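You operate a simulated robot arm through the tools that you are given. There is no shell and no other tool.

You run a simulated robot arm. Do the job below in one go: nothing can be reset, and whatever is moved stays where it is left.

Task
Mark the P-305 pad blue and shut it in the wooden case as the kept sample.
Fine: marked first; the marker goes back in its tube; the other pad stays unmarked.
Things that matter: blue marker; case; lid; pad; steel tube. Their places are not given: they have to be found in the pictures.

It is judged by the outcome, as a careful person would: the job done as asked, and still so three seconds after it is handed in. It fails if anything else is knocked over, pushed out of place, dropped, spilled or broken.

Robot
A 7-joint arm with a two-finger parallel gripper, fixed in place. Base frame: the origin is at the foot of the arm, x ahead of it, y to its left, z up; the work surface is at about z = 80. Lengths are in cm, angles in degrees, forces in N, time in s.
Its first joint turns from -149.0 to 149.0 degrees. Payload 3.43 kg.
Tool frame: the origin (TCP) lies between the finger pads and is the grasp point; the fingertips stand 3 cm ahead of it; z points along the fingers, y is the line along which they close. The gripper opens to 9.4 cm. The fingers are 2.8 cm wide and 1 cm thick; the gripper's body (5 by 9.6 cm) begins 5.5 cm behind the TCP.
Orientation is that of the tool frame in the base frame, as a unit quaternion [x, y, z, w]. With the fingers straight down and closing along the base's y, the tool's x points along the base's -x, its y along +y and its z along -z.

Tools
- The arm moves only by the tool play_rows. Its argument "steps" is text: rows parted by semicolons, each of 7 numbers parted by spaces: the shift along the tool's x, y, z in cm, then the turn, a rotation vector about the tool's x, y, z in degrees, then the opening, from 0 (shut) to 1 (fully open). In form: tx ty tz ax ay az fingers; .... A call has 1 to 20 rows; each row is the pose to reach, as a shift and turn from the pose commanded when the call began, along the tool's axes at that moment. Rows are played at 5 a second. More than 5 cm and 8.6 degrees between two rows, or a gripper value outside its range, and nothing of the call is played. A pose out of reach is approached as far as the arm can. The call stops where the force on the tool passes 40 N (or 10 N more than at its start, if that is more) or the arm is blocked; 0.2 s more then pass. Each finger travels about 4.5 cm/s and halts on what it meets, pressing with about 42 N; the grip force reading is that of the motor and also rises with nothing between the fingers. The clock runs only during rows and for 0.2 s after the last one: add rows that repeat a pose to give the fingers time. It gives the time, the measured TCP pose, the force on the tool (base axes), the opening and the grip force at its end, in the units of the frame above (readings bear some noise), with the torque about the TCP (base axes, N m) and any sound that the robot's microphone picked up.
- Cameras (640 x 400 px; columns grow to the right, rows downward): "scene" is fixed at [22.93, 50.47, 157.89]; the picture's right is [-0.59, -0.81, 0.00], its down [-0.48, 0.35, -0.80] and it looks along [0.65, -0.47, -0.60] (base axes); focal length 334 px, centre (320, 200). "wrist" rides on the gripper at [7.6, 1.4, -10.2] in the tool frame; the picture's right is [-0.18, 0.98, 0.00], its down [-0.75, -0.14, -0.64] and it looks along [-0.63, -0.12, 0.77] (tool axes); focal length 243 px, centre (320, 200).
- get_image(camera): a new picture of that camera. No time passes.
- pixel_to_xyz(camera, pixels): for up to 12 pixels [column, row] of the newest picture of that camera ("zoom" is the newest enlarged one), the place [x, y, z] in the base frame of the surface seen there, good to about 0.2 cm, but the place of the scene camera against the robot may be out by one fixed shift of up to 1.8 cm in any direction. No time passes.
- zoom(camera, box): a new picture of the part [left, top, right, bottom] of that camera's present view, enlarged. No time passes.
- sign_off(): hands the job in; it is judged then, once.

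Leave the gripper open and the arm clear of the work at the hand-in unless told otherwise.

The tools are called after "Emit:" by a JSON object that holds its "name" and its "arguments". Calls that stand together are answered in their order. play_rows: Moves the arm, as the interface text tells. Its arguments: {"type":"object","properties":{"steps":{"type":"string"}},"required":["steps"]} The other tools are called the same way: get_image (camera) takes a picture; pixel_to_xyz (camera, pixels) gives the place of the surface under pixels of a picture; zoom (camera, box) takes an enlarged picture of a part of a camera's view; sign_off () hands the job in.

At the start:

```text
time: 0.0
ee_pos: [87.38, -45.94, 118.93]
tool_rot: [0.001, 1.0, 0.0, 0.0]
force: [-0.4, 0.2, -0.3]
moment: [-0.03, 0.01, -0.01]
finger_gap: 9.4
grasp_force: 0.1
```

scene: 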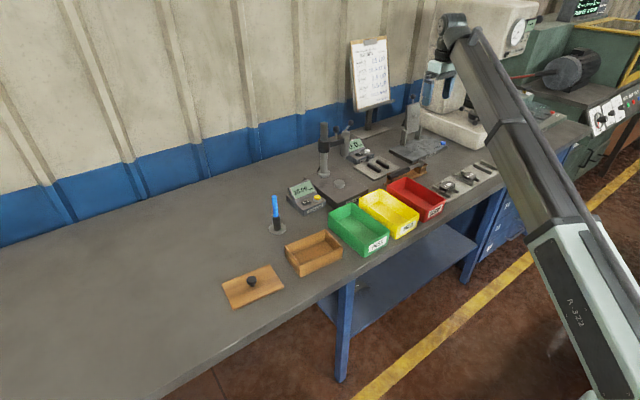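
wrist: 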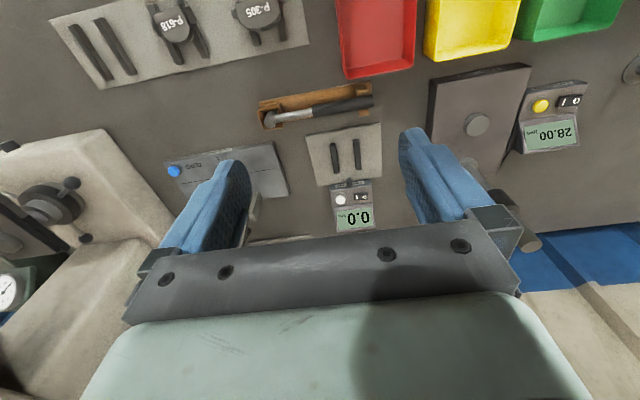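

I can see the lid at about (252,286) in the scene picture, the open wooden case at (313,252), and the blue marker in its tube at (277,215). Two pads, P-618 and P-305, are at the top of the wrist picture. I'll zoom in on each of these next.

Emit:
{"name": "zoom", "arguments": {"camera": "scene", "box": [210, 180, 350, 320]}}

Emit:
{"name": "zoom", "arguments": {"camera": "scene", "box": [400, 140, 520, 220]}}

Emit:
{"name": "zoom", "arguments": {"camera": "wrist", "box": [40, 0, 320, 100]}}

Emit:
{"name": "pixel_to_xyz", "arguments": {"camera": "wrist", "pixels": [[172, 24], [258, 12], [160, 40], [185, 40], [252, 28], [274, 28], [130, 60], [225, 55], [205, 55], [270, 45]]}}

Emit:
{"name": "pixel_to_xyz", "arguments": {"camera": "scene", "pixels": [[275, 197], [279, 216], [279, 228], [252, 281], [240, 295], [313, 262], [467, 177], [447, 186], [302, 232], [345, 262]]}}

```text
2.86 times, centred on (280, 250) of scene
```

zoom: 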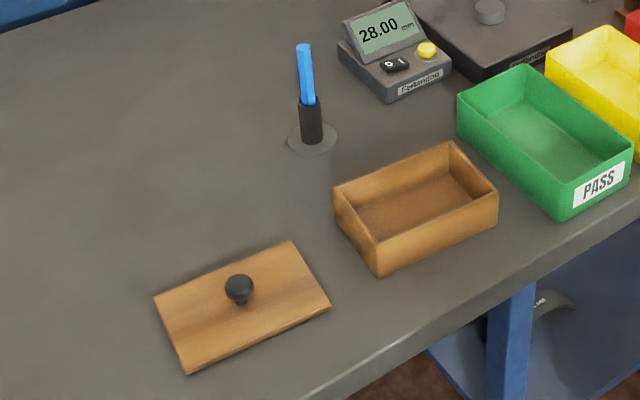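

```text
5.00 times, centred on (460, 180) of scene
```

zoom: 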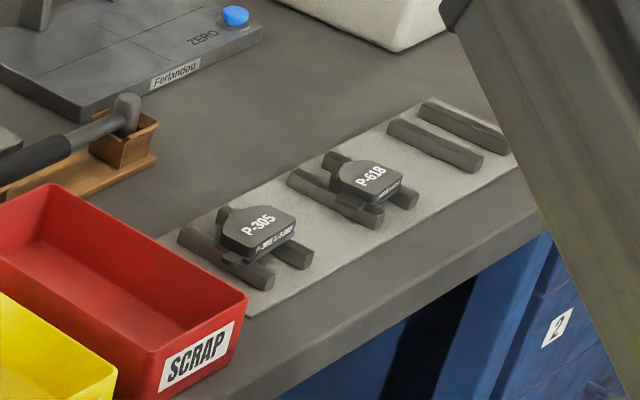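

```text
2.29 times, centred on (180, 50) of wrist
```

zoom: 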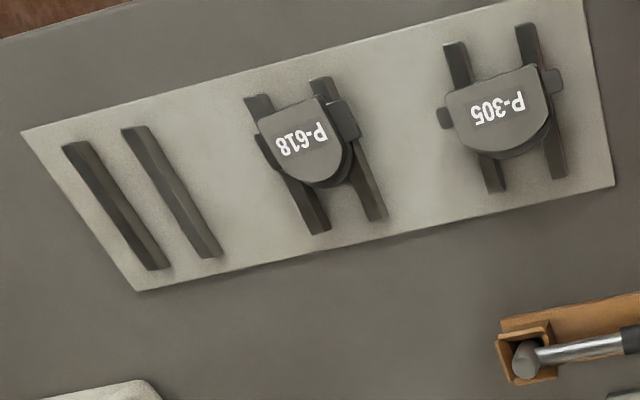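

```text
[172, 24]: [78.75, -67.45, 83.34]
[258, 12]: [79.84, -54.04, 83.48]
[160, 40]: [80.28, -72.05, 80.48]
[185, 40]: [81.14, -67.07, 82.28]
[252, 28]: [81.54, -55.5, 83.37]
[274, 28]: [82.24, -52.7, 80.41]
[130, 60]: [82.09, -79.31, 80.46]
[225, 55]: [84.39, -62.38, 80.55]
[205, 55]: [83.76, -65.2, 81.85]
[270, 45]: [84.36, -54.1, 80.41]
```

```text
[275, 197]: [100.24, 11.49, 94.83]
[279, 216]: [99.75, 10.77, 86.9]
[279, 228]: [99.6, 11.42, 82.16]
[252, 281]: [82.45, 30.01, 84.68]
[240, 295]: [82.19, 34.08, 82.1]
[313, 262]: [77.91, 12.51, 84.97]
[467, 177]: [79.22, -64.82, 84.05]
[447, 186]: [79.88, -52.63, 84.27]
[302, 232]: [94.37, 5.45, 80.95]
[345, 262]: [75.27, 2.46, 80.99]
```

The P-305 pad is at about (79.8, -54, 83.4), lying across two rails. Next I'll pull the arm back and down a little so the wrist camera can see the pads properly.

Emit:
{"name": "play_rows", "arguments": {"steps": "4 -1.5 1.5 0 0 0 1; 8 -3 3 0 0 0 1; 12 -4.5 4.5 0 0 0 1; 16 -6 6 0 0 0 1; 20 -8 8 0 0 0 1; 20 -8 8 0 0 0 1"}}

Emit:
{"name": "get_image", "arguments": {"camera": "wrist"}}

```text
time: 1.4
ee_pos: [67.33, -53.89, 110.75]
tool_rot: [0.0, 1.0, -0.001, 0.0]
force: [-0.6, 0.1, -0.7]
moment: [0.05, -0.01, 0.03]
finger_gap: 9.4
grasp_force: 0.1
```

```text
taken
```

wrist: 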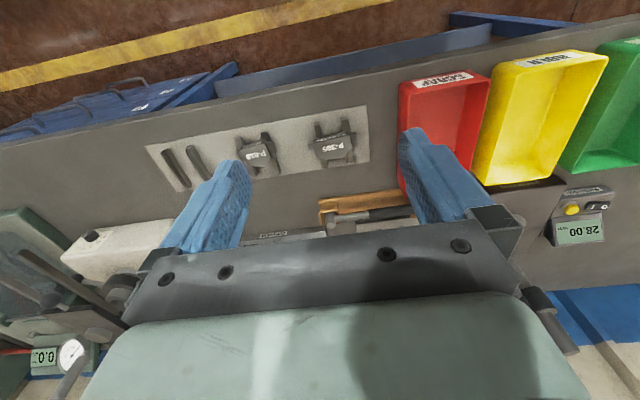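

The pads are now at about (257,152) and (333,148). I'll zoom in on them and read some key points.

Emit:
{"name": "zoom", "arguments": {"camera": "wrist", "box": [230, 100, 390, 200]}}

Emit:
{"name": "zoom", "arguments": {"camera": "scene", "box": [425, 160, 495, 204]}}

```text
4.00 times, centred on (310, 150) of wrist
```

zoom: 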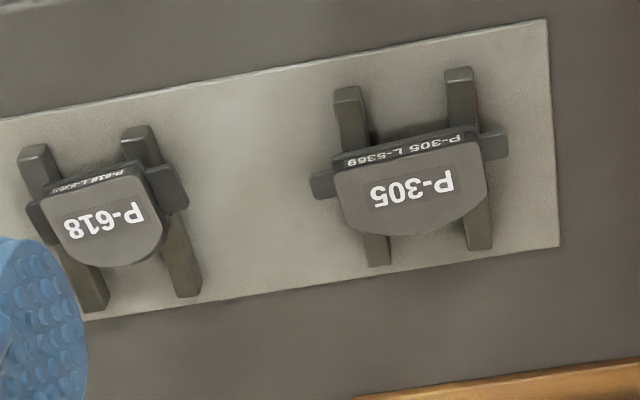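

```text
9.09 times, centred on (460, 182) of scene
```

zoom: 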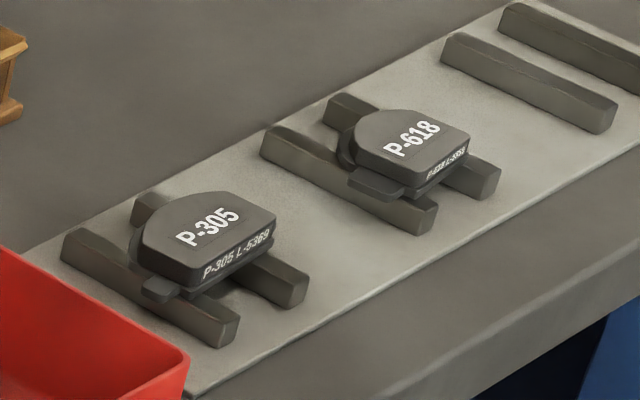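

I can see the P-305 pad clearly: a backing plate with ears, with the friction block on top. I'll zoom the wrist camera in more tightly and read coordinates from that.

Emit:
{"name": "zoom", "arguments": {"camera": "wrist", "box": [298, 110, 370, 170]}}

```text
6.67 times, centred on (334, 140) of wrist
```

zoom: 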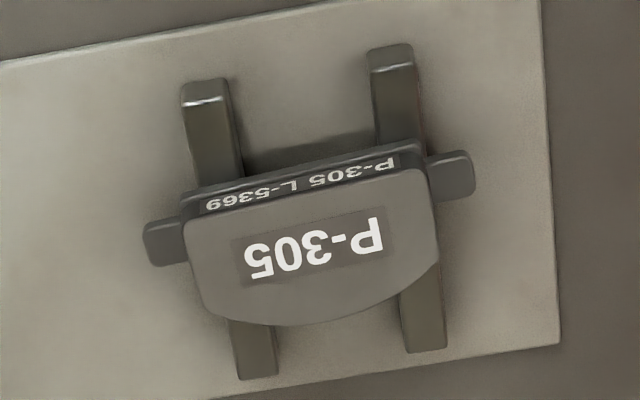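

I'll read the block's corners, the ears, the curved edge and the rails from this zoom.

Emit:
{"name": "pixel_to_xyz", "arguments": {"camera": "zoom", "pixels": [[192, 222], [422, 178], [436, 260], [205, 305], [310, 322], [310, 250], [165, 240], [455, 175], [148, 245], [472, 178], [210, 110], [392, 70]]}}

Emit:
{"name": "pixel_to_xyz", "arguments": {"camera": "zoom", "pixels": [[255, 365], [425, 335], [192, 204], [418, 152], [300, 120], [500, 300], [280, 215], [370, 300], [230, 280]]}}

```text
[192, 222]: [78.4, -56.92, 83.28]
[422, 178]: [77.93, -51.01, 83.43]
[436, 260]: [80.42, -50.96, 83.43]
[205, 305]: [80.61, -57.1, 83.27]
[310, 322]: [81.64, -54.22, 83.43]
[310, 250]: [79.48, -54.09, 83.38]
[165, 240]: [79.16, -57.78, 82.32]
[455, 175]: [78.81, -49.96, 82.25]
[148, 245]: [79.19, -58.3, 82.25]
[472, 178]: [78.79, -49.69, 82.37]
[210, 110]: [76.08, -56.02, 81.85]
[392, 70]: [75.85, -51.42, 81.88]
```

```text
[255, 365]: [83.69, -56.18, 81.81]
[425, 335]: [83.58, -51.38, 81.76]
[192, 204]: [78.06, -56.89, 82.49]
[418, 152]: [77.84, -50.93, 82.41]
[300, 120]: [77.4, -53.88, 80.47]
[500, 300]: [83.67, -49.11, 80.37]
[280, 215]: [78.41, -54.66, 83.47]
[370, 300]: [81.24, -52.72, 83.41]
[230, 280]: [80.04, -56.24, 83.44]
```

The P-305 block spans x 78–81.7 and y -57 to -51, with its top at z 83.4. Its ears reach y -58.4 to -49.6, and the rails at y≈-56 and -51.4 top out at 81.85. Gripping it along x between the rails should work. Next I'll move over to the case, lid and marker side.

Emit:
{"name": "play_rows", "arguments": {"steps": "0 4.5 0 0 0 0 1; 0 9 0 0 0 0 1; 0 13.5 0 0 0 0 1; 0 18 0 0 0 0 1; 0 22.5 0 0 0 0 1; 0 27 0 0 0 0 1; 0 31.5 0 0 0 0 1; 0 36 0 0 0 0 1; 0 40.5 0 0 0 0 1; 0 45 0 0 0 0 1; 0 49.5 0 0 0 0 1; 0 54 0 0 0 0 1; 0 58.5 0 0 0 0 1; 0 63 0 0 0 0 1; 0 67.5 0 0 0 0 1; 0 67.5 0 0 0 0 1"}}

Emit:
{"name": "get_image", "arguments": {"camera": "wrist"}}

Emit:
{"name": "get_image", "arguments": {"camera": "scene"}}

```text
time: 2.8
ee_pos: [67.55, -28.74, 111.05]
tool_rot: [-0.005, 1.0, -0.002, 0.004]
force: [2.1, 2.2, -2.4]
moment: [-0.26, 0.07, -0.14]
finger_gap: 9.41
grasp_force: 0.1
stopped in row 6: the force on the tool passed its limit at 54 N (the readings are from after the stop); the commanded pose is now the measured one
```

```text
taken
```

wrist: 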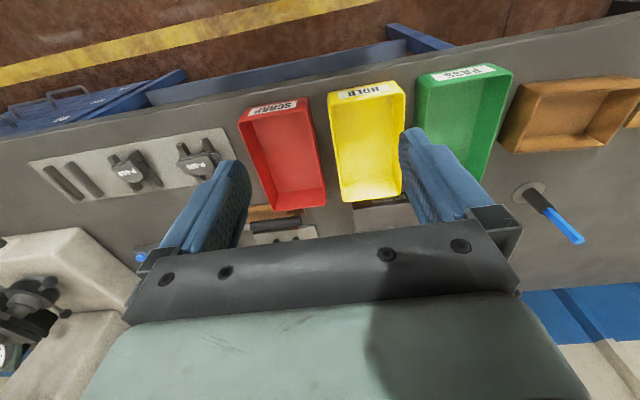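

```text
taken
```

scene: 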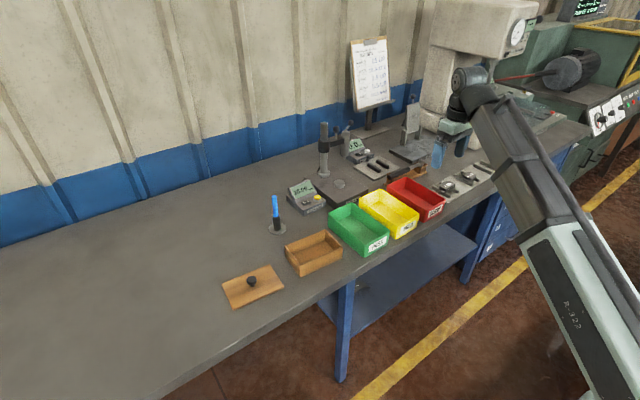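

The move stopped at y≈-28.7 on a 54 N spike. I can't see any contact, and the force has dropped back to about 2 N, so it looks like a jerk from moving fast. I'll carry on more slowly.

Emit:
{"name": "play_rows", "arguments": {"steps": "0 1 0 0 0 0 1; 0 3 0 0 0 0 1; 0 5.5 0 0 0 0 1; 0 8 0 0 0 0 1; 0 10.5 0 0 0 0 1; 0 13 0 0 0 0 1; 0 15.5 0 0 0 0 1; 0 18 0 0 0 0 1; 0 20 0 0 0 0 1; 0 21 0 0 0 0 1; 0 21 0 0 0 0 1"}}

```text
time: 3.4
ee_pos: [67.68, -25.85, 111.05]
tool_rot: [-0.006, 1.0, -0.004, 0.007]
force: [6.6, 2.4, -8.8]
moment: [-0.51, 0.03, -0.31]
finger_gap: 9.41
grasp_force: 0.1
stopped in row 3: the force on the tool passed its limit at 47 N (the readings are from after the stop); the commanded pose is now the measured one
```

It stopped again almost at once, and a small force is still there. I'll look around the arm before I move it any further.

Emit:
{"name": "zoom", "arguments": {"camera": "scene", "box": [380, 40, 640, 240]}}

Emit:
{"name": "get_image", "arguments": {"camera": "wrist"}}

```text
2.00 times, centred on (510, 140) of scene
```

zoom: 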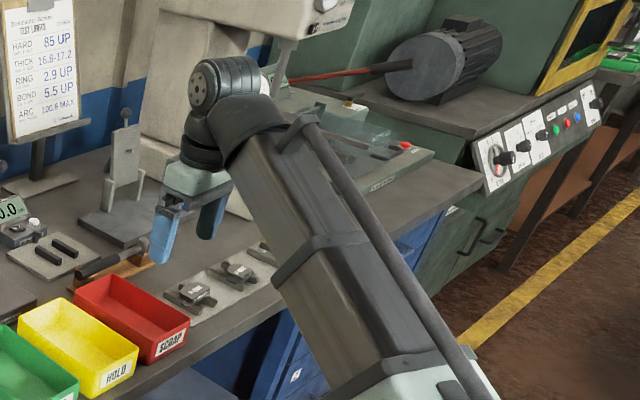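

```text
taken
```

wrist: 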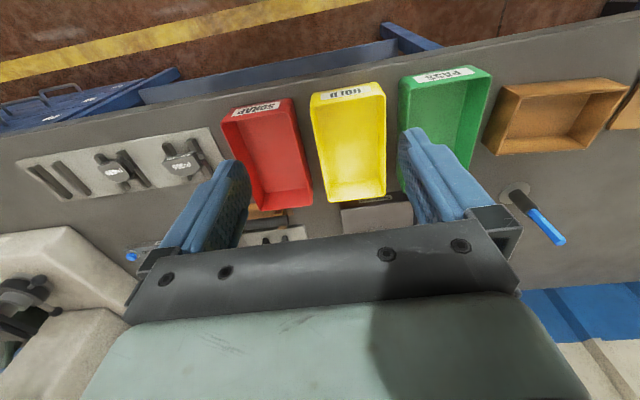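

The zoom explains it: the wrist is folded back, so the gripper body and camera are pressing against the forearm. At this height, a reach of about 72 cm is too short. I'll extend outward first and then sweep across at a larger radius.

Emit:
{"name": "play_rows", "arguments": {"steps": "-1 0 0 0 0 0 1; -3 0 0 0 0 0 1; -6 0 0 0 0 0 1; -9 0 0 0 0 0 1; -12 0 0 0 0 0 1; -15 1 0 0 0 0 1; -17 3 0 0 0 0 1; -17 3 0 0 0 0 1"}}

```text
time: 5.2
ee_pos: [84.7, -22.91, 111.09]
tool_rot: [-0.006, 1.0, -0.004, 0.006]
force: [0.2, 0.1, 0.9]
moment: [-0.01, 0.0, 0.01]
finger_gap: 9.39
grasp_force: 0.0
```

The force is now clear at a radius of about 88. I'll sweep over to y≈+17 at this radius and square up the tool as I go.

Emit:
{"name": "play_rows", "arguments": {"steps": "0 1 0 0 0.2 0.2 1; 0 3 0 -0.46 0.69 0.69 1; 0 6 0 -0.46 0.69 0.69 1; 0 9.5 0 -0.46 0.69 0.69 1; 0 13 0 -0.46 0.69 0.69 1; 0 16.5 0 -0.46 0.69 0.69 1; 0 20 0 -0.46 0.69 0.69 1; 0 23.5 0 -0.46 0.69 0.69 1; 0 27 0 -0.46 0.69 0.69 1; 0 30.5 0 -0.46 0.69 0.69 1; 0 34 0 -0.46 0.69 0.69 1; 0 37 0 -0.46 0.69 0.69 1; 0 39 0 -0.46 0.69 0.69 1; 0 40 0 -0.46 0.69 0.69 1; 0 40 0 -0.46 0.69 0.69 1"}}

Emit:
{"name": "get_image", "arguments": {"camera": "wrist"}}

```text
time: 8.4
ee_pos: [84.28, 17.18, 110.98]
tool_rot: [0.0, 1.0, 0.001, 0.001]
force: [-0.2, -0.3, -0.2]
moment: [-0.01, 0.01, -0.03]
finger_gap: 9.41
grasp_force: 0.1
```

```text
taken
```

wrist: 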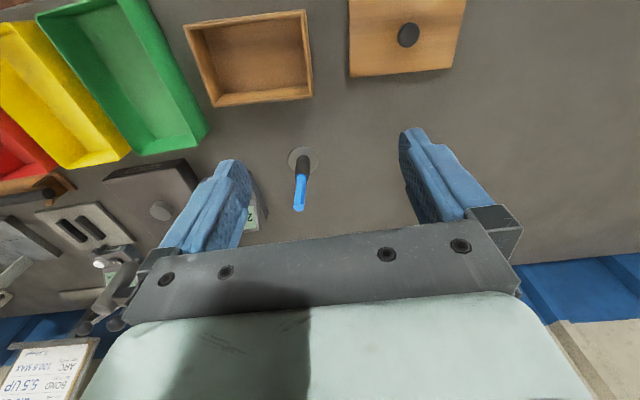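

I now have a good view of the case at (250,57), the lid at (408,35) and the marker at (300,185). I'll zoom in and take measurements.

Emit:
{"name": "zoom", "arguments": {"camera": "wrist", "box": [260, 140, 340, 220]}}

Emit:
{"name": "pixel_to_xyz", "arguments": {"camera": "wrist", "pixels": [[184, 27], [306, 10], [312, 97], [213, 105], [205, 40], [295, 22], [300, 82], [222, 92], [250, 60], [188, 28], [304, 13], [217, 102]]}}

Emit:
{"name": "pixel_to_xyz", "arguments": {"camera": "wrist", "pixels": [[350, 5], [464, 5], [452, 66], [350, 72], [407, 35], [400, 60], [430, 20], [299, 206], [302, 180], [303, 160], [318, 165], [290, 160]]}}

```text
5.00 times, centred on (300, 180) of wrist
```

zoom: 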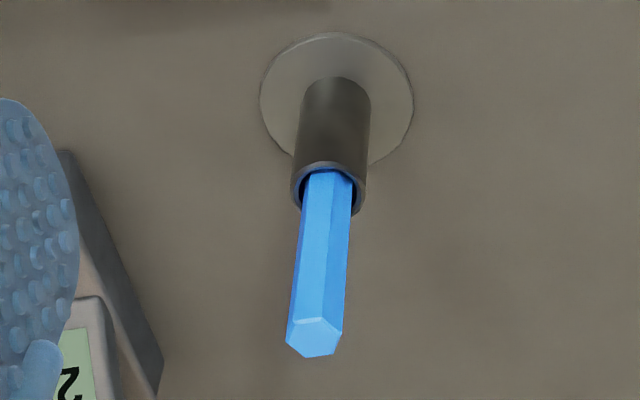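

```text
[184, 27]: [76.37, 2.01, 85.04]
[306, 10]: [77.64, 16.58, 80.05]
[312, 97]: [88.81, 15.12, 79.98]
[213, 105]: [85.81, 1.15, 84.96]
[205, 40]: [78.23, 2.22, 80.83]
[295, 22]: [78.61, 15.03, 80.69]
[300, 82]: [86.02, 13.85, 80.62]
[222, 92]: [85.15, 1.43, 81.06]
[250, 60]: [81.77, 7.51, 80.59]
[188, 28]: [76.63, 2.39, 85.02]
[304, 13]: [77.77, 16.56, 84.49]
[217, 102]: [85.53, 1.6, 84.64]
```

```text
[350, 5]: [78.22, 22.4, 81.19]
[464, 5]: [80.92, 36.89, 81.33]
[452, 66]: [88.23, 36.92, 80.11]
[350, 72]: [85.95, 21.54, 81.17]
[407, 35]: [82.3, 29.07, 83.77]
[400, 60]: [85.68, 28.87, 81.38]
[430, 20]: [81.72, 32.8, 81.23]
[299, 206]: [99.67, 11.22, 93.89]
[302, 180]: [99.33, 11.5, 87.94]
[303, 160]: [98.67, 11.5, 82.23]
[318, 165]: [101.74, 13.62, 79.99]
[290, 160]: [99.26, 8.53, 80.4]
```

The case is about 14.6 × 9.5 cm, turned about -5°, with its rim at z 85 and its floor at z 80.6. The lid knob is at (82.3, 29.1). I'll now measure the marker and tube rim more precisely.

Emit:
{"name": "zoom", "arguments": {"camera": "wrist", "box": [280, 145, 330, 215]}}

```text
5.71 times, centred on (305, 180) of wrist
```

zoom: 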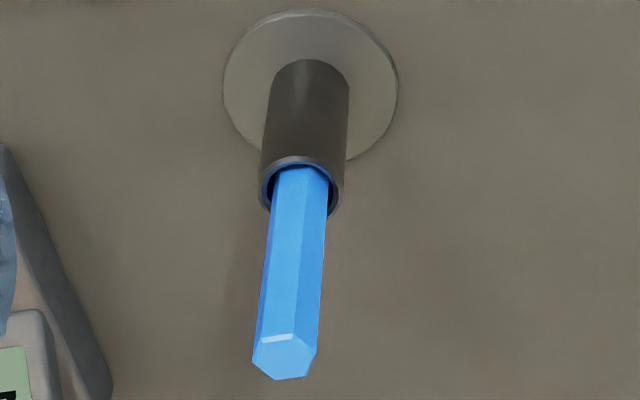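

I'll read points along the marker body and around the tube rim.

Emit:
{"name": "pixel_to_xyz", "arguments": {"camera": "zoom", "pixels": [[283, 358], [280, 330], [285, 290], [290, 240], [295, 200], [298, 175], [300, 159], [265, 185], [337, 190], [305, 120], [309, 75], [232, 80]]}}

Emit:
{"name": "pixel_to_xyz", "arguments": {"camera": "zoom", "pixels": [[262, 345], [310, 345], [262, 300], [316, 300], [276, 200], [324, 200], [255, 360], [313, 358], [390, 85], [310, 15], [285, 375]]}}

```text
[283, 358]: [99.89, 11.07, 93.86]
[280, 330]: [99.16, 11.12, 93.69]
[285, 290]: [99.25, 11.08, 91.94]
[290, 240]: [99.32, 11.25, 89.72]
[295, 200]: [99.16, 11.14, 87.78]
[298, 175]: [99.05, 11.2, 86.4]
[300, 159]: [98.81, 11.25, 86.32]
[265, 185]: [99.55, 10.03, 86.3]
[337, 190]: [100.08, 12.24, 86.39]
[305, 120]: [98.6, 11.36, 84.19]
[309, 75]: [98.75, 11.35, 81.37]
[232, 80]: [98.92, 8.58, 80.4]
```

```text
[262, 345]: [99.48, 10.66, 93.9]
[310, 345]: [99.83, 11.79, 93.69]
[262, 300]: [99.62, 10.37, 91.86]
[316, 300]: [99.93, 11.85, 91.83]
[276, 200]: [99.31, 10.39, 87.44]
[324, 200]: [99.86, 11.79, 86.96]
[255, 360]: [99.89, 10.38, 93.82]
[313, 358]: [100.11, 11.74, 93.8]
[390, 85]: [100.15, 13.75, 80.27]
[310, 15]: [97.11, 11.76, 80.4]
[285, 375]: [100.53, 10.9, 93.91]
```

The marker axis is at about (99.9, 11.1), with its top at z 93.9 and the tube rim at z 86.35. That's near the reach limit, so I'll go above it with the fingers half open and check whether the arm gets there.

Emit:
{"name": "play_rows", "arguments": {"steps": "-1 -0.5 0.5 0 0 0 0.8; -3.5 -1.5 2 0 0 0 0.6; -6.5 -3 4 0 0 0 0.5; -9.5 -4.5 6.5 0 0 0 0.5; -12.5 -5.5 9 0 0 0 0.5; -14.5 -6.1 11 0 0 0 0.5; -15.6 -6.1 12 0 0 0 0.5; -15.6 -6.1 12 0 0 0 0.5"}}

Emit:
{"name": "get_image", "arguments": {"camera": "wrist"}}

Emit:
{"name": "get_image", "arguments": {"camera": "scene"}}

```text
time: 10.2
ee_pos: [99.83, 11.28, 99.13]
tool_rot: [0.001, 1.0, 0.001, 0.0]
force: [0.2, -0.4, 0.3]
moment: [0.01, 0.02, -0.01]
finger_gap: 4.69
grasp_force: 0.1
```

```text
taken
```

wrist: 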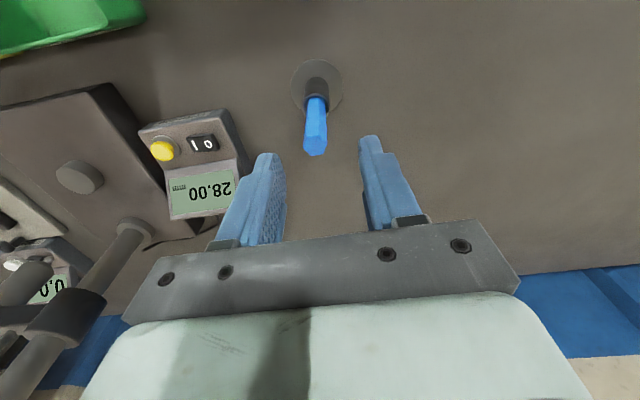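

```text
taken
```

scene: 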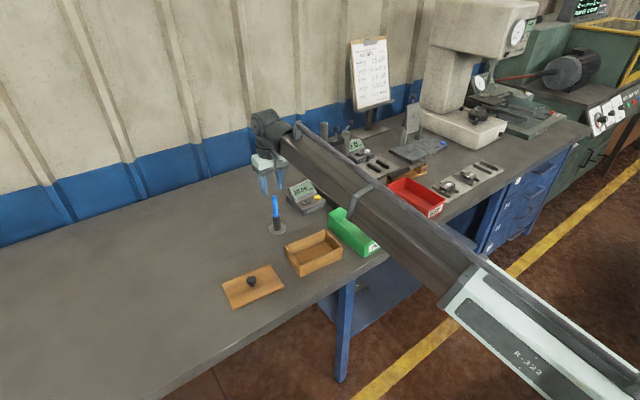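

The arm reached the spot. I'll re-measure the marker top from this closer view.

Emit:
{"name": "zoom", "arguments": {"camera": "wrist", "box": [280, 50, 360, 170]}}

Emit:
{"name": "pixel_to_xyz", "arguments": {"camera": "wrist", "pixels": [[316, 148], [305, 145], [326, 144], [306, 105], [326, 105], [316, 95], [264, 160], [371, 140], [300, 75], [340, 85], [240, 150]]}}

```text
3.33 times, centred on (320, 110) of wrist
```

zoom: 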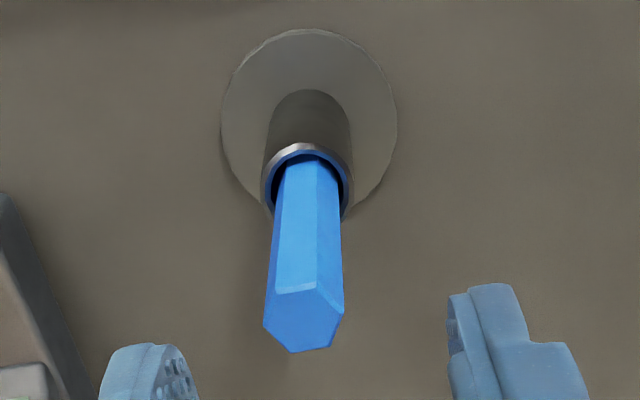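

```text
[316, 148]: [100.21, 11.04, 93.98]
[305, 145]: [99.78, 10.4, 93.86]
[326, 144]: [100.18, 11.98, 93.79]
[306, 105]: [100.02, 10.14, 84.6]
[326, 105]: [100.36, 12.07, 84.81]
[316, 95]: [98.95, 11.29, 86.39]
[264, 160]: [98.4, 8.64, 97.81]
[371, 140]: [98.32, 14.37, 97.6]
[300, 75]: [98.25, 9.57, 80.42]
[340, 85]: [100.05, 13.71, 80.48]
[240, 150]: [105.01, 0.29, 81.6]
```

The marker centre is at (99.9, 11.2) and the fingers straddle it. I'll go straight down to TCP z≈90.3, which leaves the fingertips about 1 cm above the tube rim.

Emit:
{"name": "play_rows", "arguments": {"steps": "0 -0.05 1 0 0 0 0.5; 0 -0.05 2.5 0 0 0 0.5; 0 -0.05 4 0 0 0 0.5; 0 -0.05 5.5 0 0 0 0.5; 0 -0.05 7 0 0 0 0.5; 0 -0.05 8.2 0 0 0 0.5; 0 -0.05 8.8 0 0 0 0.5; 0 -0.05 8.8 0 0 0 0.5"}}

Emit:
{"name": "get_image", "arguments": {"camera": "wrist"}}

```text
time: 12.0
ee_pos: [99.71, 11.12, 90.3]
tool_rot: [0.0, 1.0, 0.001, -0.001]
force: [-0.5, 0.5, -0.5]
moment: [-0.01, 0.01, 0.01]
finger_gap: 4.7
grasp_force: 0.0
```

```text
taken
```

wrist: 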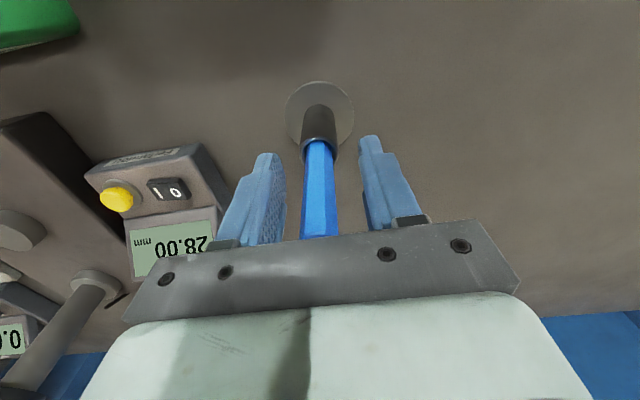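

The marker sits centred between the fingers, so I'll close on it.

Emit:
{"name": "play_rows", "arguments": {"steps": "0 0 0 0 0 0 0.3; 0 0 0 0 0 0 0.2; 0 0 0 0 0 0 0; 0 0 0 0 0 0 0; 0 0 0 0 0 0 0"}}

Emit:
{"name": "get_image", "arguments": {"camera": "wrist"}}

```text
time: 13.2
ee_pos: [99.79, 11.12, 90.27]
tool_rot: [-0.001, 1.0, 0.001, 0.0]
force: [0.2, -1.6, 2.9]
moment: [-0.14, -0.01, -0.03]
finger_gap: 1.62
grasp_force: 42.0
```

```text
taken
```

wrist: 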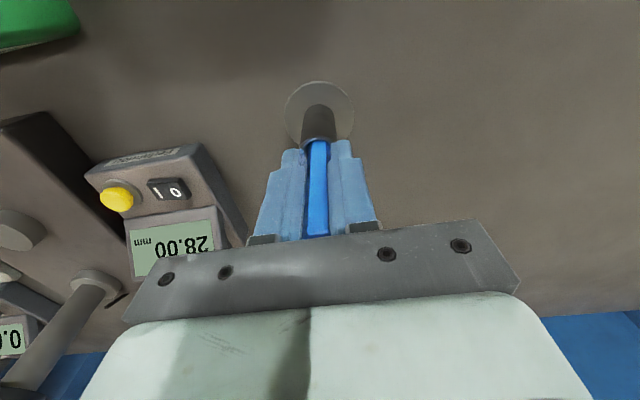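

The grip reads 42 N with a gap of 1.62 cm. That means the fingers are on the hexagon's corners, since the flats are about 1.4 cm apart. I'll open, turn the tool 30° and grip again on the flats for a firmer hold.

Emit:
{"name": "play_rows", "arguments": {"steps": "0 0 0 0 0 0 0.3; 0 0 0 0 0 0 0.45; 0 0 0 0 0 0 0.45; 0 0 0 0 0 6 0.45; 0 0 0 0 0 12 0.45; 0 0 0 0 0 18 0.45; 0 0 0 0 0 24 0.45; 0 0 0 0 0 30 0.45; 0 0 0 0 0 30 0.45"}}

Emit:
{"name": "get_image", "arguments": {"camera": "wrist"}}

```text
time: 15.2
ee_pos: [99.73, 11.04, 90.18]
tool_rot: [0.26, 0.966, 0.0, 0.0]
force: [-0.1, 0.1, 0.6]
moment: [0.0, -0.02, 0.01]
finger_gap: 4.22
grasp_force: 0.0
```

```text
taken
```

wrist: 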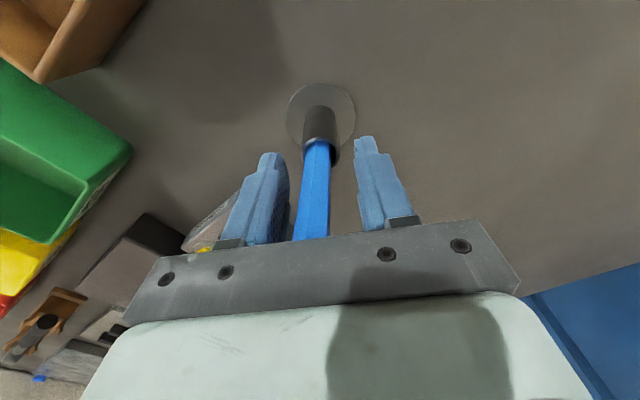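

The marker sits a little left of centre, so I'll shift 0.2 cm that way and close.

Emit:
{"name": "play_rows", "arguments": {"steps": "0 -0.2 0 0 0 0 0.45; 0 -0.2 0 0 0 0 0.25; 0 -0.2 0 0 0 0 0.15; 0 -0.2 0 0 0 0 0; 0 -0.2 0 0 0 0 0; 0 -0.2 0 0 0 0 0"}}

Emit:
{"name": "get_image", "arguments": {"camera": "wrist"}}

```text
time: 16.6
ee_pos: [99.62, 11.0, 90.12]
tool_rot: [0.259, 0.966, 0.001, 0.0]
force: [0.6, 1.2, -0.3]
moment: [0.08, -0.07, 0.02]
finger_gap: 1.75
grasp_force: 42.2
```

```text
taken
```

wrist: 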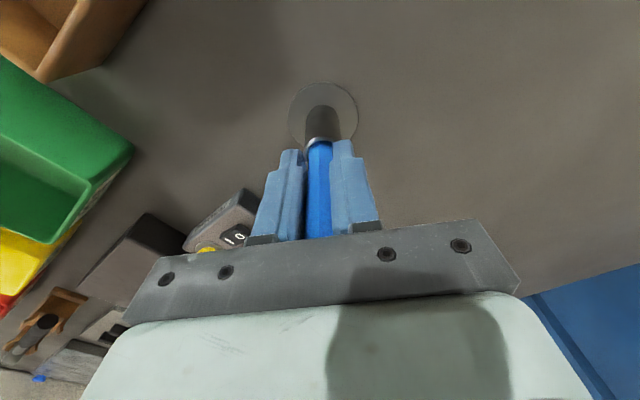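

The gap is now 1.75 cm, so this orientation is the one on the corners and the first was on the flats. I'll open, turn back 30° and grip again.

Emit:
{"name": "play_rows", "arguments": {"steps": "0 0 0 0 0 0 0.3; 0 0 0 0 0 0 0.45; 0 0 0 0 0 0 0.45; 0 0 0 0 0 -6 0.45; 0 0 0 0 0 -12 0.45; 0 0 0 0 0 -18 0.45; 0 0 0 0 0 -24 0.45; 0 0 0 0 0 -30 0.45; 0 0 0 0 0 -30 0.45; 0 0 0 0 0 -30 0.3; 0 0 0 0 0 -30 0.2; 0 0 0 0 0 -30 0; 0 0 0 0 0 -30 0; 0 0 0 0 0 -30 0; 0 0 0 0 0 -30 0"}}

Emit:
{"name": "get_image", "arguments": {"camera": "wrist"}}

```text
time: 19.8
ee_pos: [99.65, 10.98, 90.13]
tool_rot: [0.0, 1.0, 0.001, 0.0]
force: [-0.9, -1.2, 0.7]
moment: [-0.09, -0.03, 0.0]
finger_gap: 1.59
grasp_force: 43.0
```

```text
taken
```

wrist: 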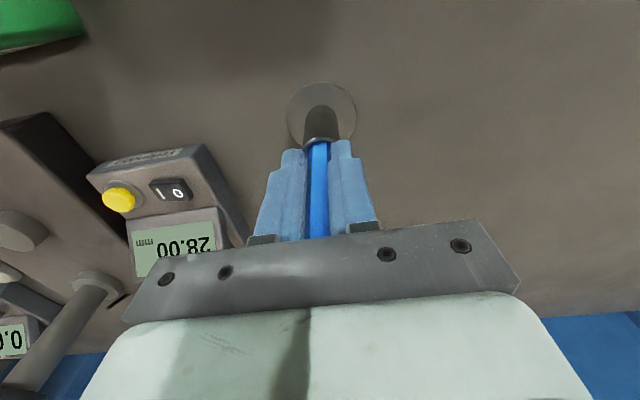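

A gap of 1.59 cm means the grip is firmly on the flats. I'll lift straight up out of the tube.

Emit:
{"name": "play_rows", "arguments": {"steps": "0 0 -0.5 0 0 0 0; 0 0 -1.5 0 0 0 0; 0 0 -3 0 0 0 0; 0 0 -4.5 0 0 0 0; 0 0 -6 0 0 0 0; 0 0 -7.5 0 0 0 0; 0 0 -9 0 0 0 0; 0 0 -10 0 0 0 0; 0 0 -10 0 0 0 0"}}

Emit:
{"name": "get_image", "arguments": {"camera": "wrist"}}

Emit:
{"name": "zoom", "arguments": {"camera": "scene", "box": [220, 120, 360, 260]}}

```text
time: 21.8
ee_pos: [99.65, 10.81, 100.2]
tool_rot: [0.0, 1.0, 0.001, 0.0]
force: [-0.6, 0.0, -1.2]
moment: [0.0, 0.05, 0.01]
finger_gap: 1.61
grasp_force: 42.4
```

```text
taken
```

wrist: 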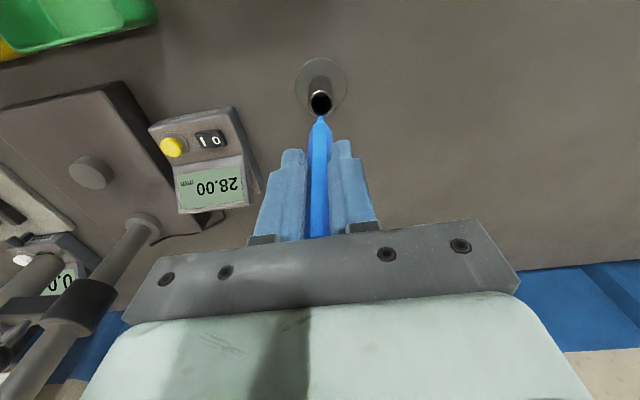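

```text
2.86 times, centred on (290, 190) of scene
```

zoom: 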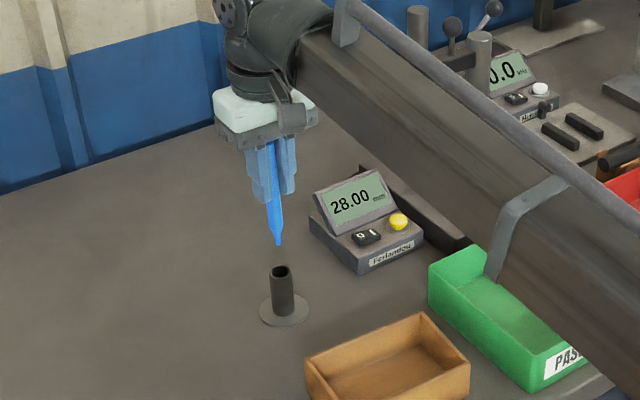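

The marker is out with its tip pointing down. I'll measure where the tip is relative to the TCP.

Emit:
{"name": "zoom", "arguments": {"camera": "wrist", "box": [290, 60, 350, 160]}}

Emit:
{"name": "pixel_to_xyz", "arguments": {"camera": "wrist", "pixels": [[321, 118], [321, 121], [320, 126], [319, 135], [318, 100], [310, 100], [332, 100], [321, 93]]}}

Emit:
{"name": "pixel_to_xyz", "arguments": {"camera": "scene", "pixels": [[281, 173], [281, 171], [280, 168], [280, 165]]}}

```text
4.00 times, centred on (320, 110) of wrist
```

zoom: 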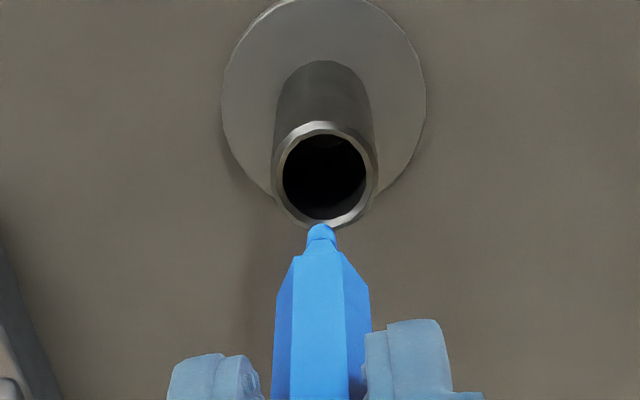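

```text
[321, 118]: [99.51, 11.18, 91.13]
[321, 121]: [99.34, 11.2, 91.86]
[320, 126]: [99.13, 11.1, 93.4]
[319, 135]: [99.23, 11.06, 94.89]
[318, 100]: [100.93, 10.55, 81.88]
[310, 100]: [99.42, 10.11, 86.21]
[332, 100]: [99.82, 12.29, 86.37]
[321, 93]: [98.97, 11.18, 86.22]
```

```text
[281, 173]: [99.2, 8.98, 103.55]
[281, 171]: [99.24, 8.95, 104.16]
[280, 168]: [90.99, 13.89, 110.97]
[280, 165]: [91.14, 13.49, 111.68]
```

The tip is about 9.2 cm below the TCP, almost directly under it. Before the sweep I'll check the positions and heights of obstacles: the tester, the bins and the gauge post.

Emit:
{"name": "get_image", "arguments": {"camera": "scene"}}

Emit:
{"name": "pixel_to_xyz", "arguments": {"camera": "scene", "pixels": [[485, 148], [430, 135], [440, 60], [415, 120], [438, 113], [324, 130], [347, 135], [410, 205], [440, 30], [400, 70], [470, 120], [365, 60]]}}

```text
taken
```

scene: 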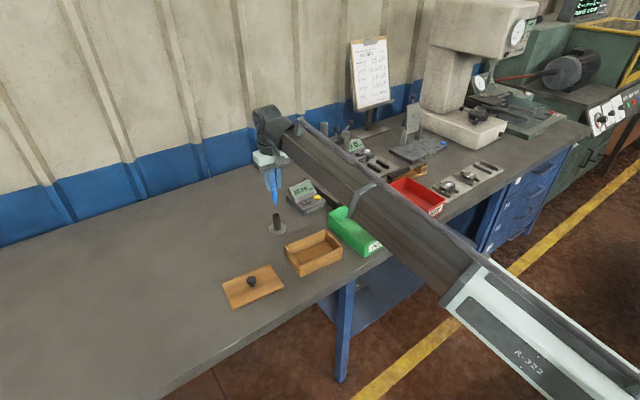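

```text
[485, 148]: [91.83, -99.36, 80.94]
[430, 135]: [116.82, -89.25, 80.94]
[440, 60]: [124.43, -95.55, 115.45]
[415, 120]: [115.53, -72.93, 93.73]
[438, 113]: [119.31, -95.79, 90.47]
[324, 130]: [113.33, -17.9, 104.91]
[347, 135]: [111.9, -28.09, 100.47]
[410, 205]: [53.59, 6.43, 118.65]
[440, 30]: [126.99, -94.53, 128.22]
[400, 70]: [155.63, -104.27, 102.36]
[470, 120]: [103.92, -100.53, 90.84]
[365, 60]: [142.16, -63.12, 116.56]
```

The obstacles are well beyond x 110 or y -80, so the path is clear. I'll retract and sweep toward the pads in two stages with the marker about 10 cm above the bins.

Emit:
{"name": "play_rows", "arguments": {"steps": "1 0 -0.5 0 0 0 0; 3.5 -0.5 -1.5 0 0 0 0; 7 -1 -3 0 0 0 0; 10.5 -2 -3 0 0 0 0; 13 -4 -3 0 0 0 0; 14 -7 -3 0 0 0 0; 14 -10.5 -3 0 0 0 0; 14 -14 -3 0 0 0 0; 14 -17.5 -3 0 0 0 0; 14 -21 -3 0 0 0 0; 14 -24.5 -3 0 0 0 0; 14 -28 -3 0 0 0 0; 14 -31.5 -3 0 0 0 0; 14 -35 -3 0 0 0 0; 14 -37 -3 0 0 0 0; 14 -38 -3 0 0 0 0; 14 -38 -3 0 0 0 0"}}

```text
time: 25.4
ee_pos: [85.52, -27.02, 103.18]
tool_rot: [0.0, 1.0, 0.001, 0.0]
force: [-0.2, 1.3, -0.1]
moment: [-0.03, 0.0, 0.01]
finger_gap: 1.58
grasp_force: 42.4
```

Clear so far. I'll carry on to a spot above the P-305 pad and stop with the tip about 4 cm above it.

Emit:
{"name": "play_rows", "arguments": {"steps": "0.3 -1 0 0 0 0 0; 1 -4 0 0 0 0 0; 1.8 -7.5 0 0 0 0 0; 2.5 -11 0 0 0 0 0; 3.2 -14.5 0 0 0 0 0; 4 -18 0 0 0 0 0; 4.6 -21.5 0 0 0 0 0; 4.9 -24.5 0 0 0 0 0; 5 -26.5 1 0 0 0 0; 5 -27.1 3 0 0 0 0; 5 -27.1 5 0 0 0 0; 5 -27.1 6 0 0 0 0; 5 -27.1 6 0 0 0 0"}}

Emit:
{"name": "get_image", "arguments": {"camera": "wrist"}}

Emit:
{"name": "zoom", "arguments": {"camera": "wrist", "box": [260, 20, 420, 160]}}

Emit:
{"name": "zoom", "arguments": {"camera": "scene", "box": [410, 130, 500, 210]}}

```text
time: 28.2
ee_pos: [80.48, -54.09, 96.94]
tool_rot: [0.001, 1.0, 0.001, 0.0]
force: [0.3, 0.2, 0.8]
moment: [0.04, 0.01, 0.06]
finger_gap: 1.56
grasp_force: 42.3
```

```text
taken
```

wrist: 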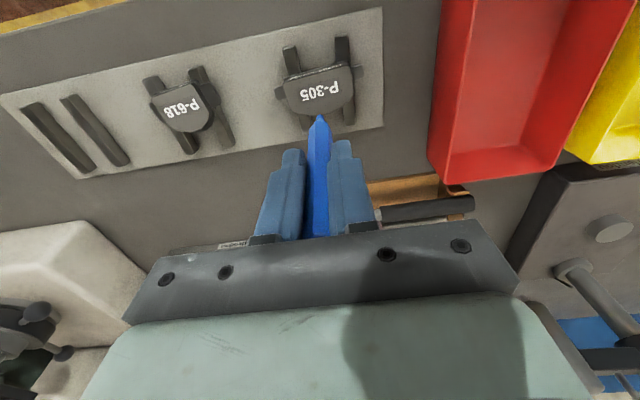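

```text
2.86 times, centred on (340, 90) of wrist
```

zoom: 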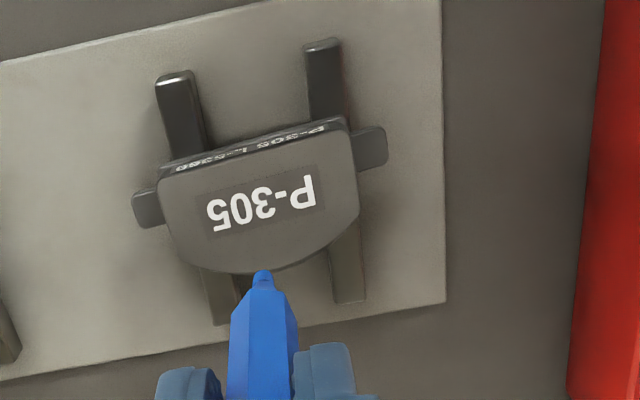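

```text
5.00 times, centred on (455, 170) of scene
```

zoom: 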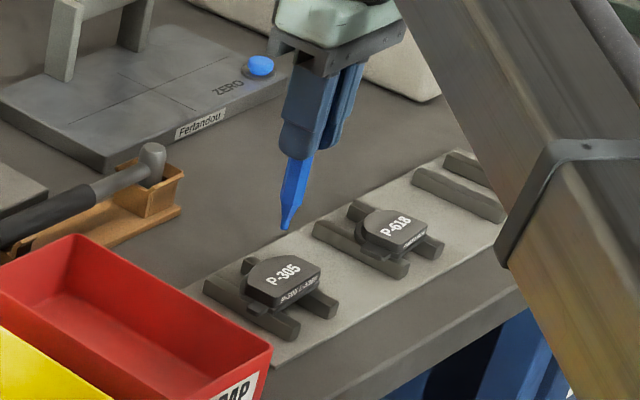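

I'll check the tip position against the pad surface.

Emit:
{"name": "pixel_to_xyz", "arguments": {"camera": "wrist", "pixels": [[320, 116], [320, 118], [320, 122], [320, 95], [310, 105], [330, 105], [290, 90], [350, 75], [318, 112]]}}

```text
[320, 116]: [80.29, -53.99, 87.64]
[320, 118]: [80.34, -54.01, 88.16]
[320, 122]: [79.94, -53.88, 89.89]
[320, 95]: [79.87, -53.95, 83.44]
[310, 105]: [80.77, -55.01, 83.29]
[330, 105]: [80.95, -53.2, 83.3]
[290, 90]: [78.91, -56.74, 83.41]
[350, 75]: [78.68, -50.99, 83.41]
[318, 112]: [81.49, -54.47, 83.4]
```

The tip is at about (80.4, -54.0, 87.5) and the pad top is at 83.4. I'll lower it close to the surface first.

Emit:
{"name": "play_rows", "arguments": {"steps": "0 0 1 0 0 0 0; 0 0 2 0 0 0 0; 0 0 3 0 0 0 0; 0 0 3.6 0 0 0 0; 0 0 3.6 0 0 0 0"}}

Emit:
{"name": "zoom", "arguments": {"camera": "scene", "box": [430, 160, 490, 200]}}

```text
time: 29.4
ee_pos: [80.48, -54.19, 93.43]
tool_rot: [0.0, 1.0, 0.001, 0.0]
force: [0.1, -0.8, -0.6]
moment: [-0.01, -0.01, 0.0]
finger_gap: 1.55
grasp_force: 41.9
```

```text
10.00 times, centred on (460, 180) of scene
```

zoom: 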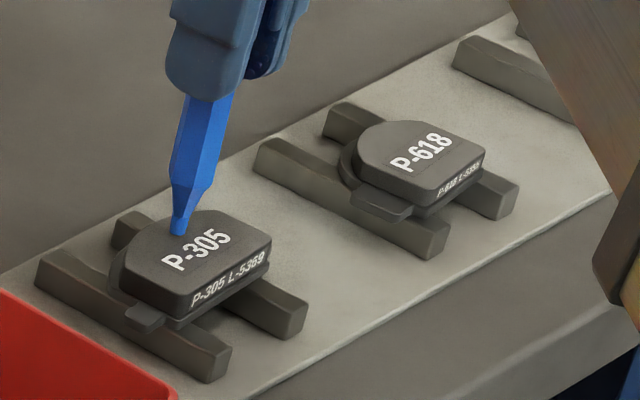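

The tip is just above the block beside the label. I'll lower it in small steps while watching the force.

Emit:
{"name": "play_rows", "arguments": {"steps": "0 0 0.2 0 0 0 0; 0 0 0.35 0 0 0 0; 0 0 0.45 0 0 0 0; 0 0 0.5 0 0 0 0"}}

Emit:
{"name": "zoom", "arguments": {"camera": "scene", "box": [430, 160, 490, 200]}}

```text
time: 30.4
ee_pos: [80.6, -54.21, 93.21]
tool_rot: [0.001, 1.0, -0.002, 0.001]
force: [0.5, -10.7, 29.2]
moment: [-0.99, -0.04, 0.02]
finger_gap: 1.45
grasp_force: 42.6
```

```text
10.00 times, centred on (460, 180) of scene
```

zoom: 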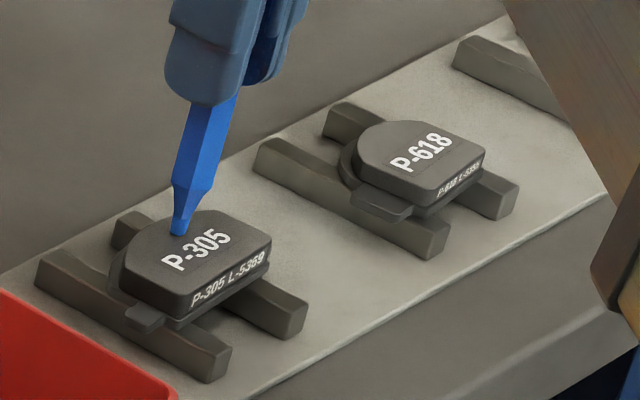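

Contact reads 29 N, which is firmer than needed. I'll ease up and look for a mark.

Emit:
{"name": "play_rows", "arguments": {"steps": "0 0 -0.15 0 0 0 0; 0 0 -0.2 0 0 0 0; 0 0 -0.2 0 0 0 0"}}

```text
time: 31.2
ee_pos: [80.7, -53.96, 93.11]
tool_rot: [0.001, 1.0, 0.001, -0.001]
force: [-2.0, -3.8, 12.0]
moment: [-0.36, 0.2, 0.02]
finger_gap: 1.38
grasp_force: 42.4
```

The force is now 12 N. I'll lift off a little and see whether the touch left a mark.

Emit:
{"name": "play_rows", "arguments": {"steps": "0 0 -0.5 0 0 0 0; 0 0 -1.5 0 0 0 0; 0 0 -3 0 0 0 0; 0 0 -3 0 0 0 0"}}

Emit:
{"name": "zoom", "arguments": {"camera": "scene", "box": [430, 160, 490, 200]}}

Emit:
{"name": "zoom", "arguments": {"camera": "wrist", "box": [260, 40, 400, 150]}}

```text
time: 32.2
ee_pos: [80.71, -54.15, 96.21]
tool_rot: [0.0, 1.0, 0.001, 0.0]
force: [0.9, 0.6, -0.7]
moment: [0.0, 0.0, 0.0]
finger_gap: 1.43
grasp_force: 42.2
```

```text
10.00 times, centred on (460, 180) of scene
```

zoom: 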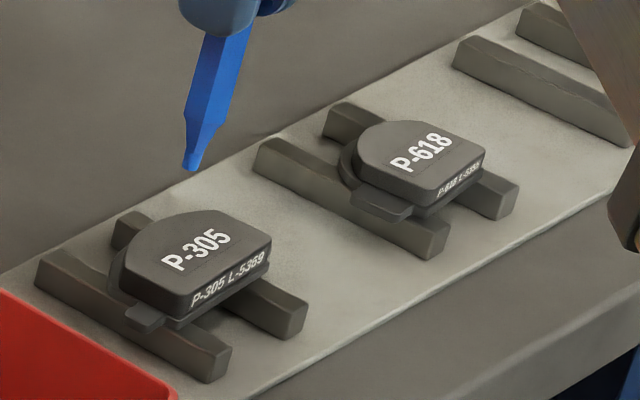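

```text
3.64 times, centred on (330, 95) of wrist
```

zoom: 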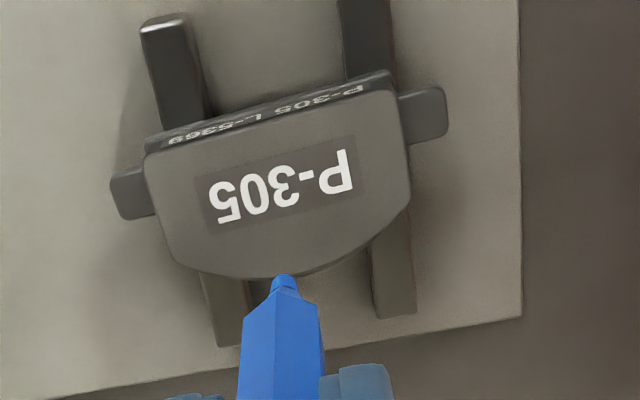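

The dot touch left nothing visible, so it needs a drawn stroke. I'll go down to light contact first.

Emit:
{"name": "play_rows", "arguments": {"steps": "0 0 1 0 0 0 0; 0 0 2 0 0 0 0; 0 0 2.6 0 0 0 0; 0 0 2.85 0 0 0 0; 0 0 2.94 0 0 0 0; 0 0 2.94 0 0 0 0"}}

```text
time: 33.6
ee_pos: [80.67, -54.11, 93.23]
tool_rot: [0.0, 1.0, 0.002, 0.0]
force: [0.4, -0.1, 0.0]
moment: [-0.01, 0.01, 0.0]
finger_gap: 1.43
grasp_force: 41.5
```

No contact yet. I'll go a bit lower and then draw a short stroke along y.

Emit:
{"name": "play_rows", "arguments": {"steps": "0 0 0.06 0 0 0 0; 0 0 0.12 0 0 0 0; 0 0 0.12 0 0 0 0"}}

```text
time: 34.4
ee_pos: [80.7, -54.07, 93.19]
tool_rot: [0.001, 1.0, 0.001, 0.0]
force: [0.6, -0.6, 1.1]
moment: [-0.09, 0.0, 0.0]
finger_gap: 1.43
grasp_force: 42.5
```

Contact is starting, at about 1 N. I'll press slightly more and draw a stroke of about 1.6 cm.

Emit:
{"name": "play_rows", "arguments": {"steps": "0 0 0.06 0 0 0 0; 0 0.25 0.06 0 0 0 0; 0 0.5 0.06 0 0 0 0; 0 0.75 0.06 0 0 0 0; 0 0.5 0.06 0 0 0 0; 0 0.2 0.06 0 0 0 0; 0 -0.1 0.06 0 0 0 0; 0 -0.4 0.06 0 0 0 0; 0 -0.8 0.06 0 0 0 0"}}

Emit:
{"name": "zoom", "arguments": {"camera": "scene", "box": [430, 160, 490, 200]}}

Emit:
{"name": "zoom", "arguments": {"camera": "wrist", "box": [260, 40, 400, 150]}}

```text
time: 36.4
ee_pos: [80.69, -54.87, 93.08]
tool_rot: [0.0, 1.0, 0.001, -0.001]
force: [-0.6, 1.8, 6.6]
moment: [0.22, 0.01, 0.01]
finger_gap: 1.41
grasp_force: 41.3
```

```text
10.00 times, centred on (460, 180) of scene
```

zoom: 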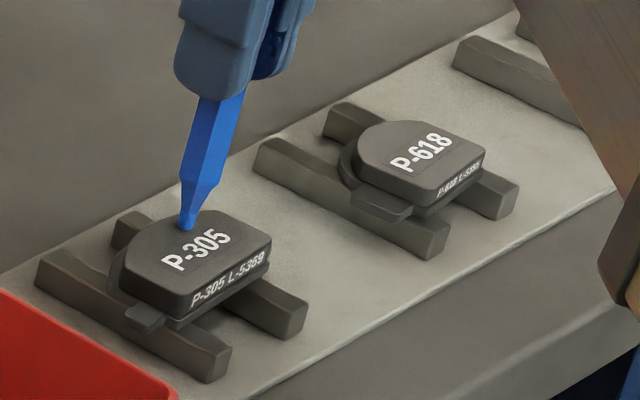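

```text
3.64 times, centred on (330, 95) of wrist
```

zoom: 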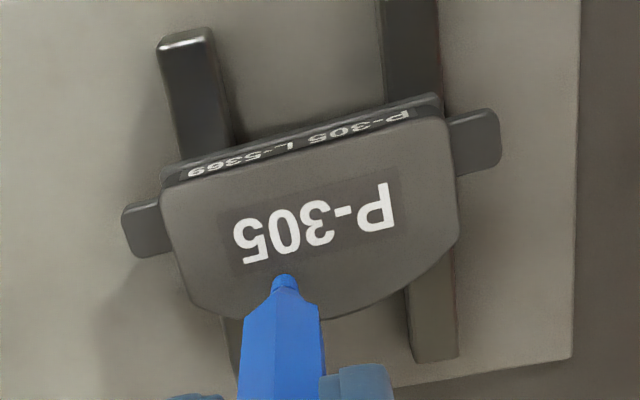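

There's still no visible mark at about 6.6 N. I'll draw a longer stroke at this pressure and then lift to check.

Emit:
{"name": "play_rows", "arguments": {"steps": "0 0.3 0.03 0 0 0 0; 0 0.6 0.03 0 0 0 0; 0 0.9 0.03 0 0 0 0; 0 1.2 0.03 0 0 0 0; 0 1.5 0.03 0 0 0 0; 0 1.8 0.03 0 0 0 0; 0 2.1 0.03 0 0 0 0; 0 2.1 0.03 0 0 0 0; 0 1.8 0.03 0 0 0 0; 0 1.5 0.03 0 0 0 0; 0 1.2 0.03 0 0 0 0; 0 0.9 0.03 0 0 0 0; 0 0.8 0.03 0 0 0 0"}}

Emit:
{"name": "zoom", "arguments": {"camera": "scene", "box": [430, 160, 490, 200]}}

Emit:
{"name": "zoom", "arguments": {"camera": "wrist", "box": [260, 40, 400, 150]}}

```text
time: 39.2
ee_pos: [80.63, -54.11, 93.1]
tool_rot: [0.0, 1.0, 0.001, 0.001]
force: [0.4, 4.5, 14.0]
moment: [0.48, -0.14, -0.01]
finger_gap: 1.41
grasp_force: 42.3
```

```text
10.00 times, centred on (460, 180) of scene
```

zoom: 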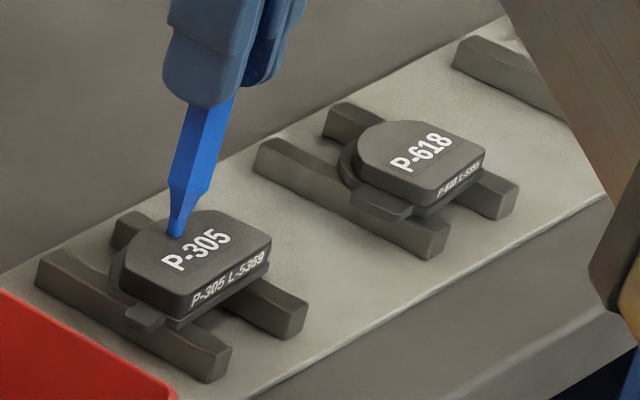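

```text
3.64 times, centred on (330, 95) of wrist
```

zoom: 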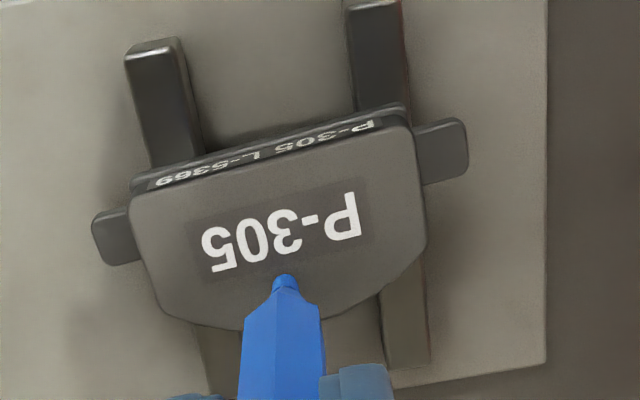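

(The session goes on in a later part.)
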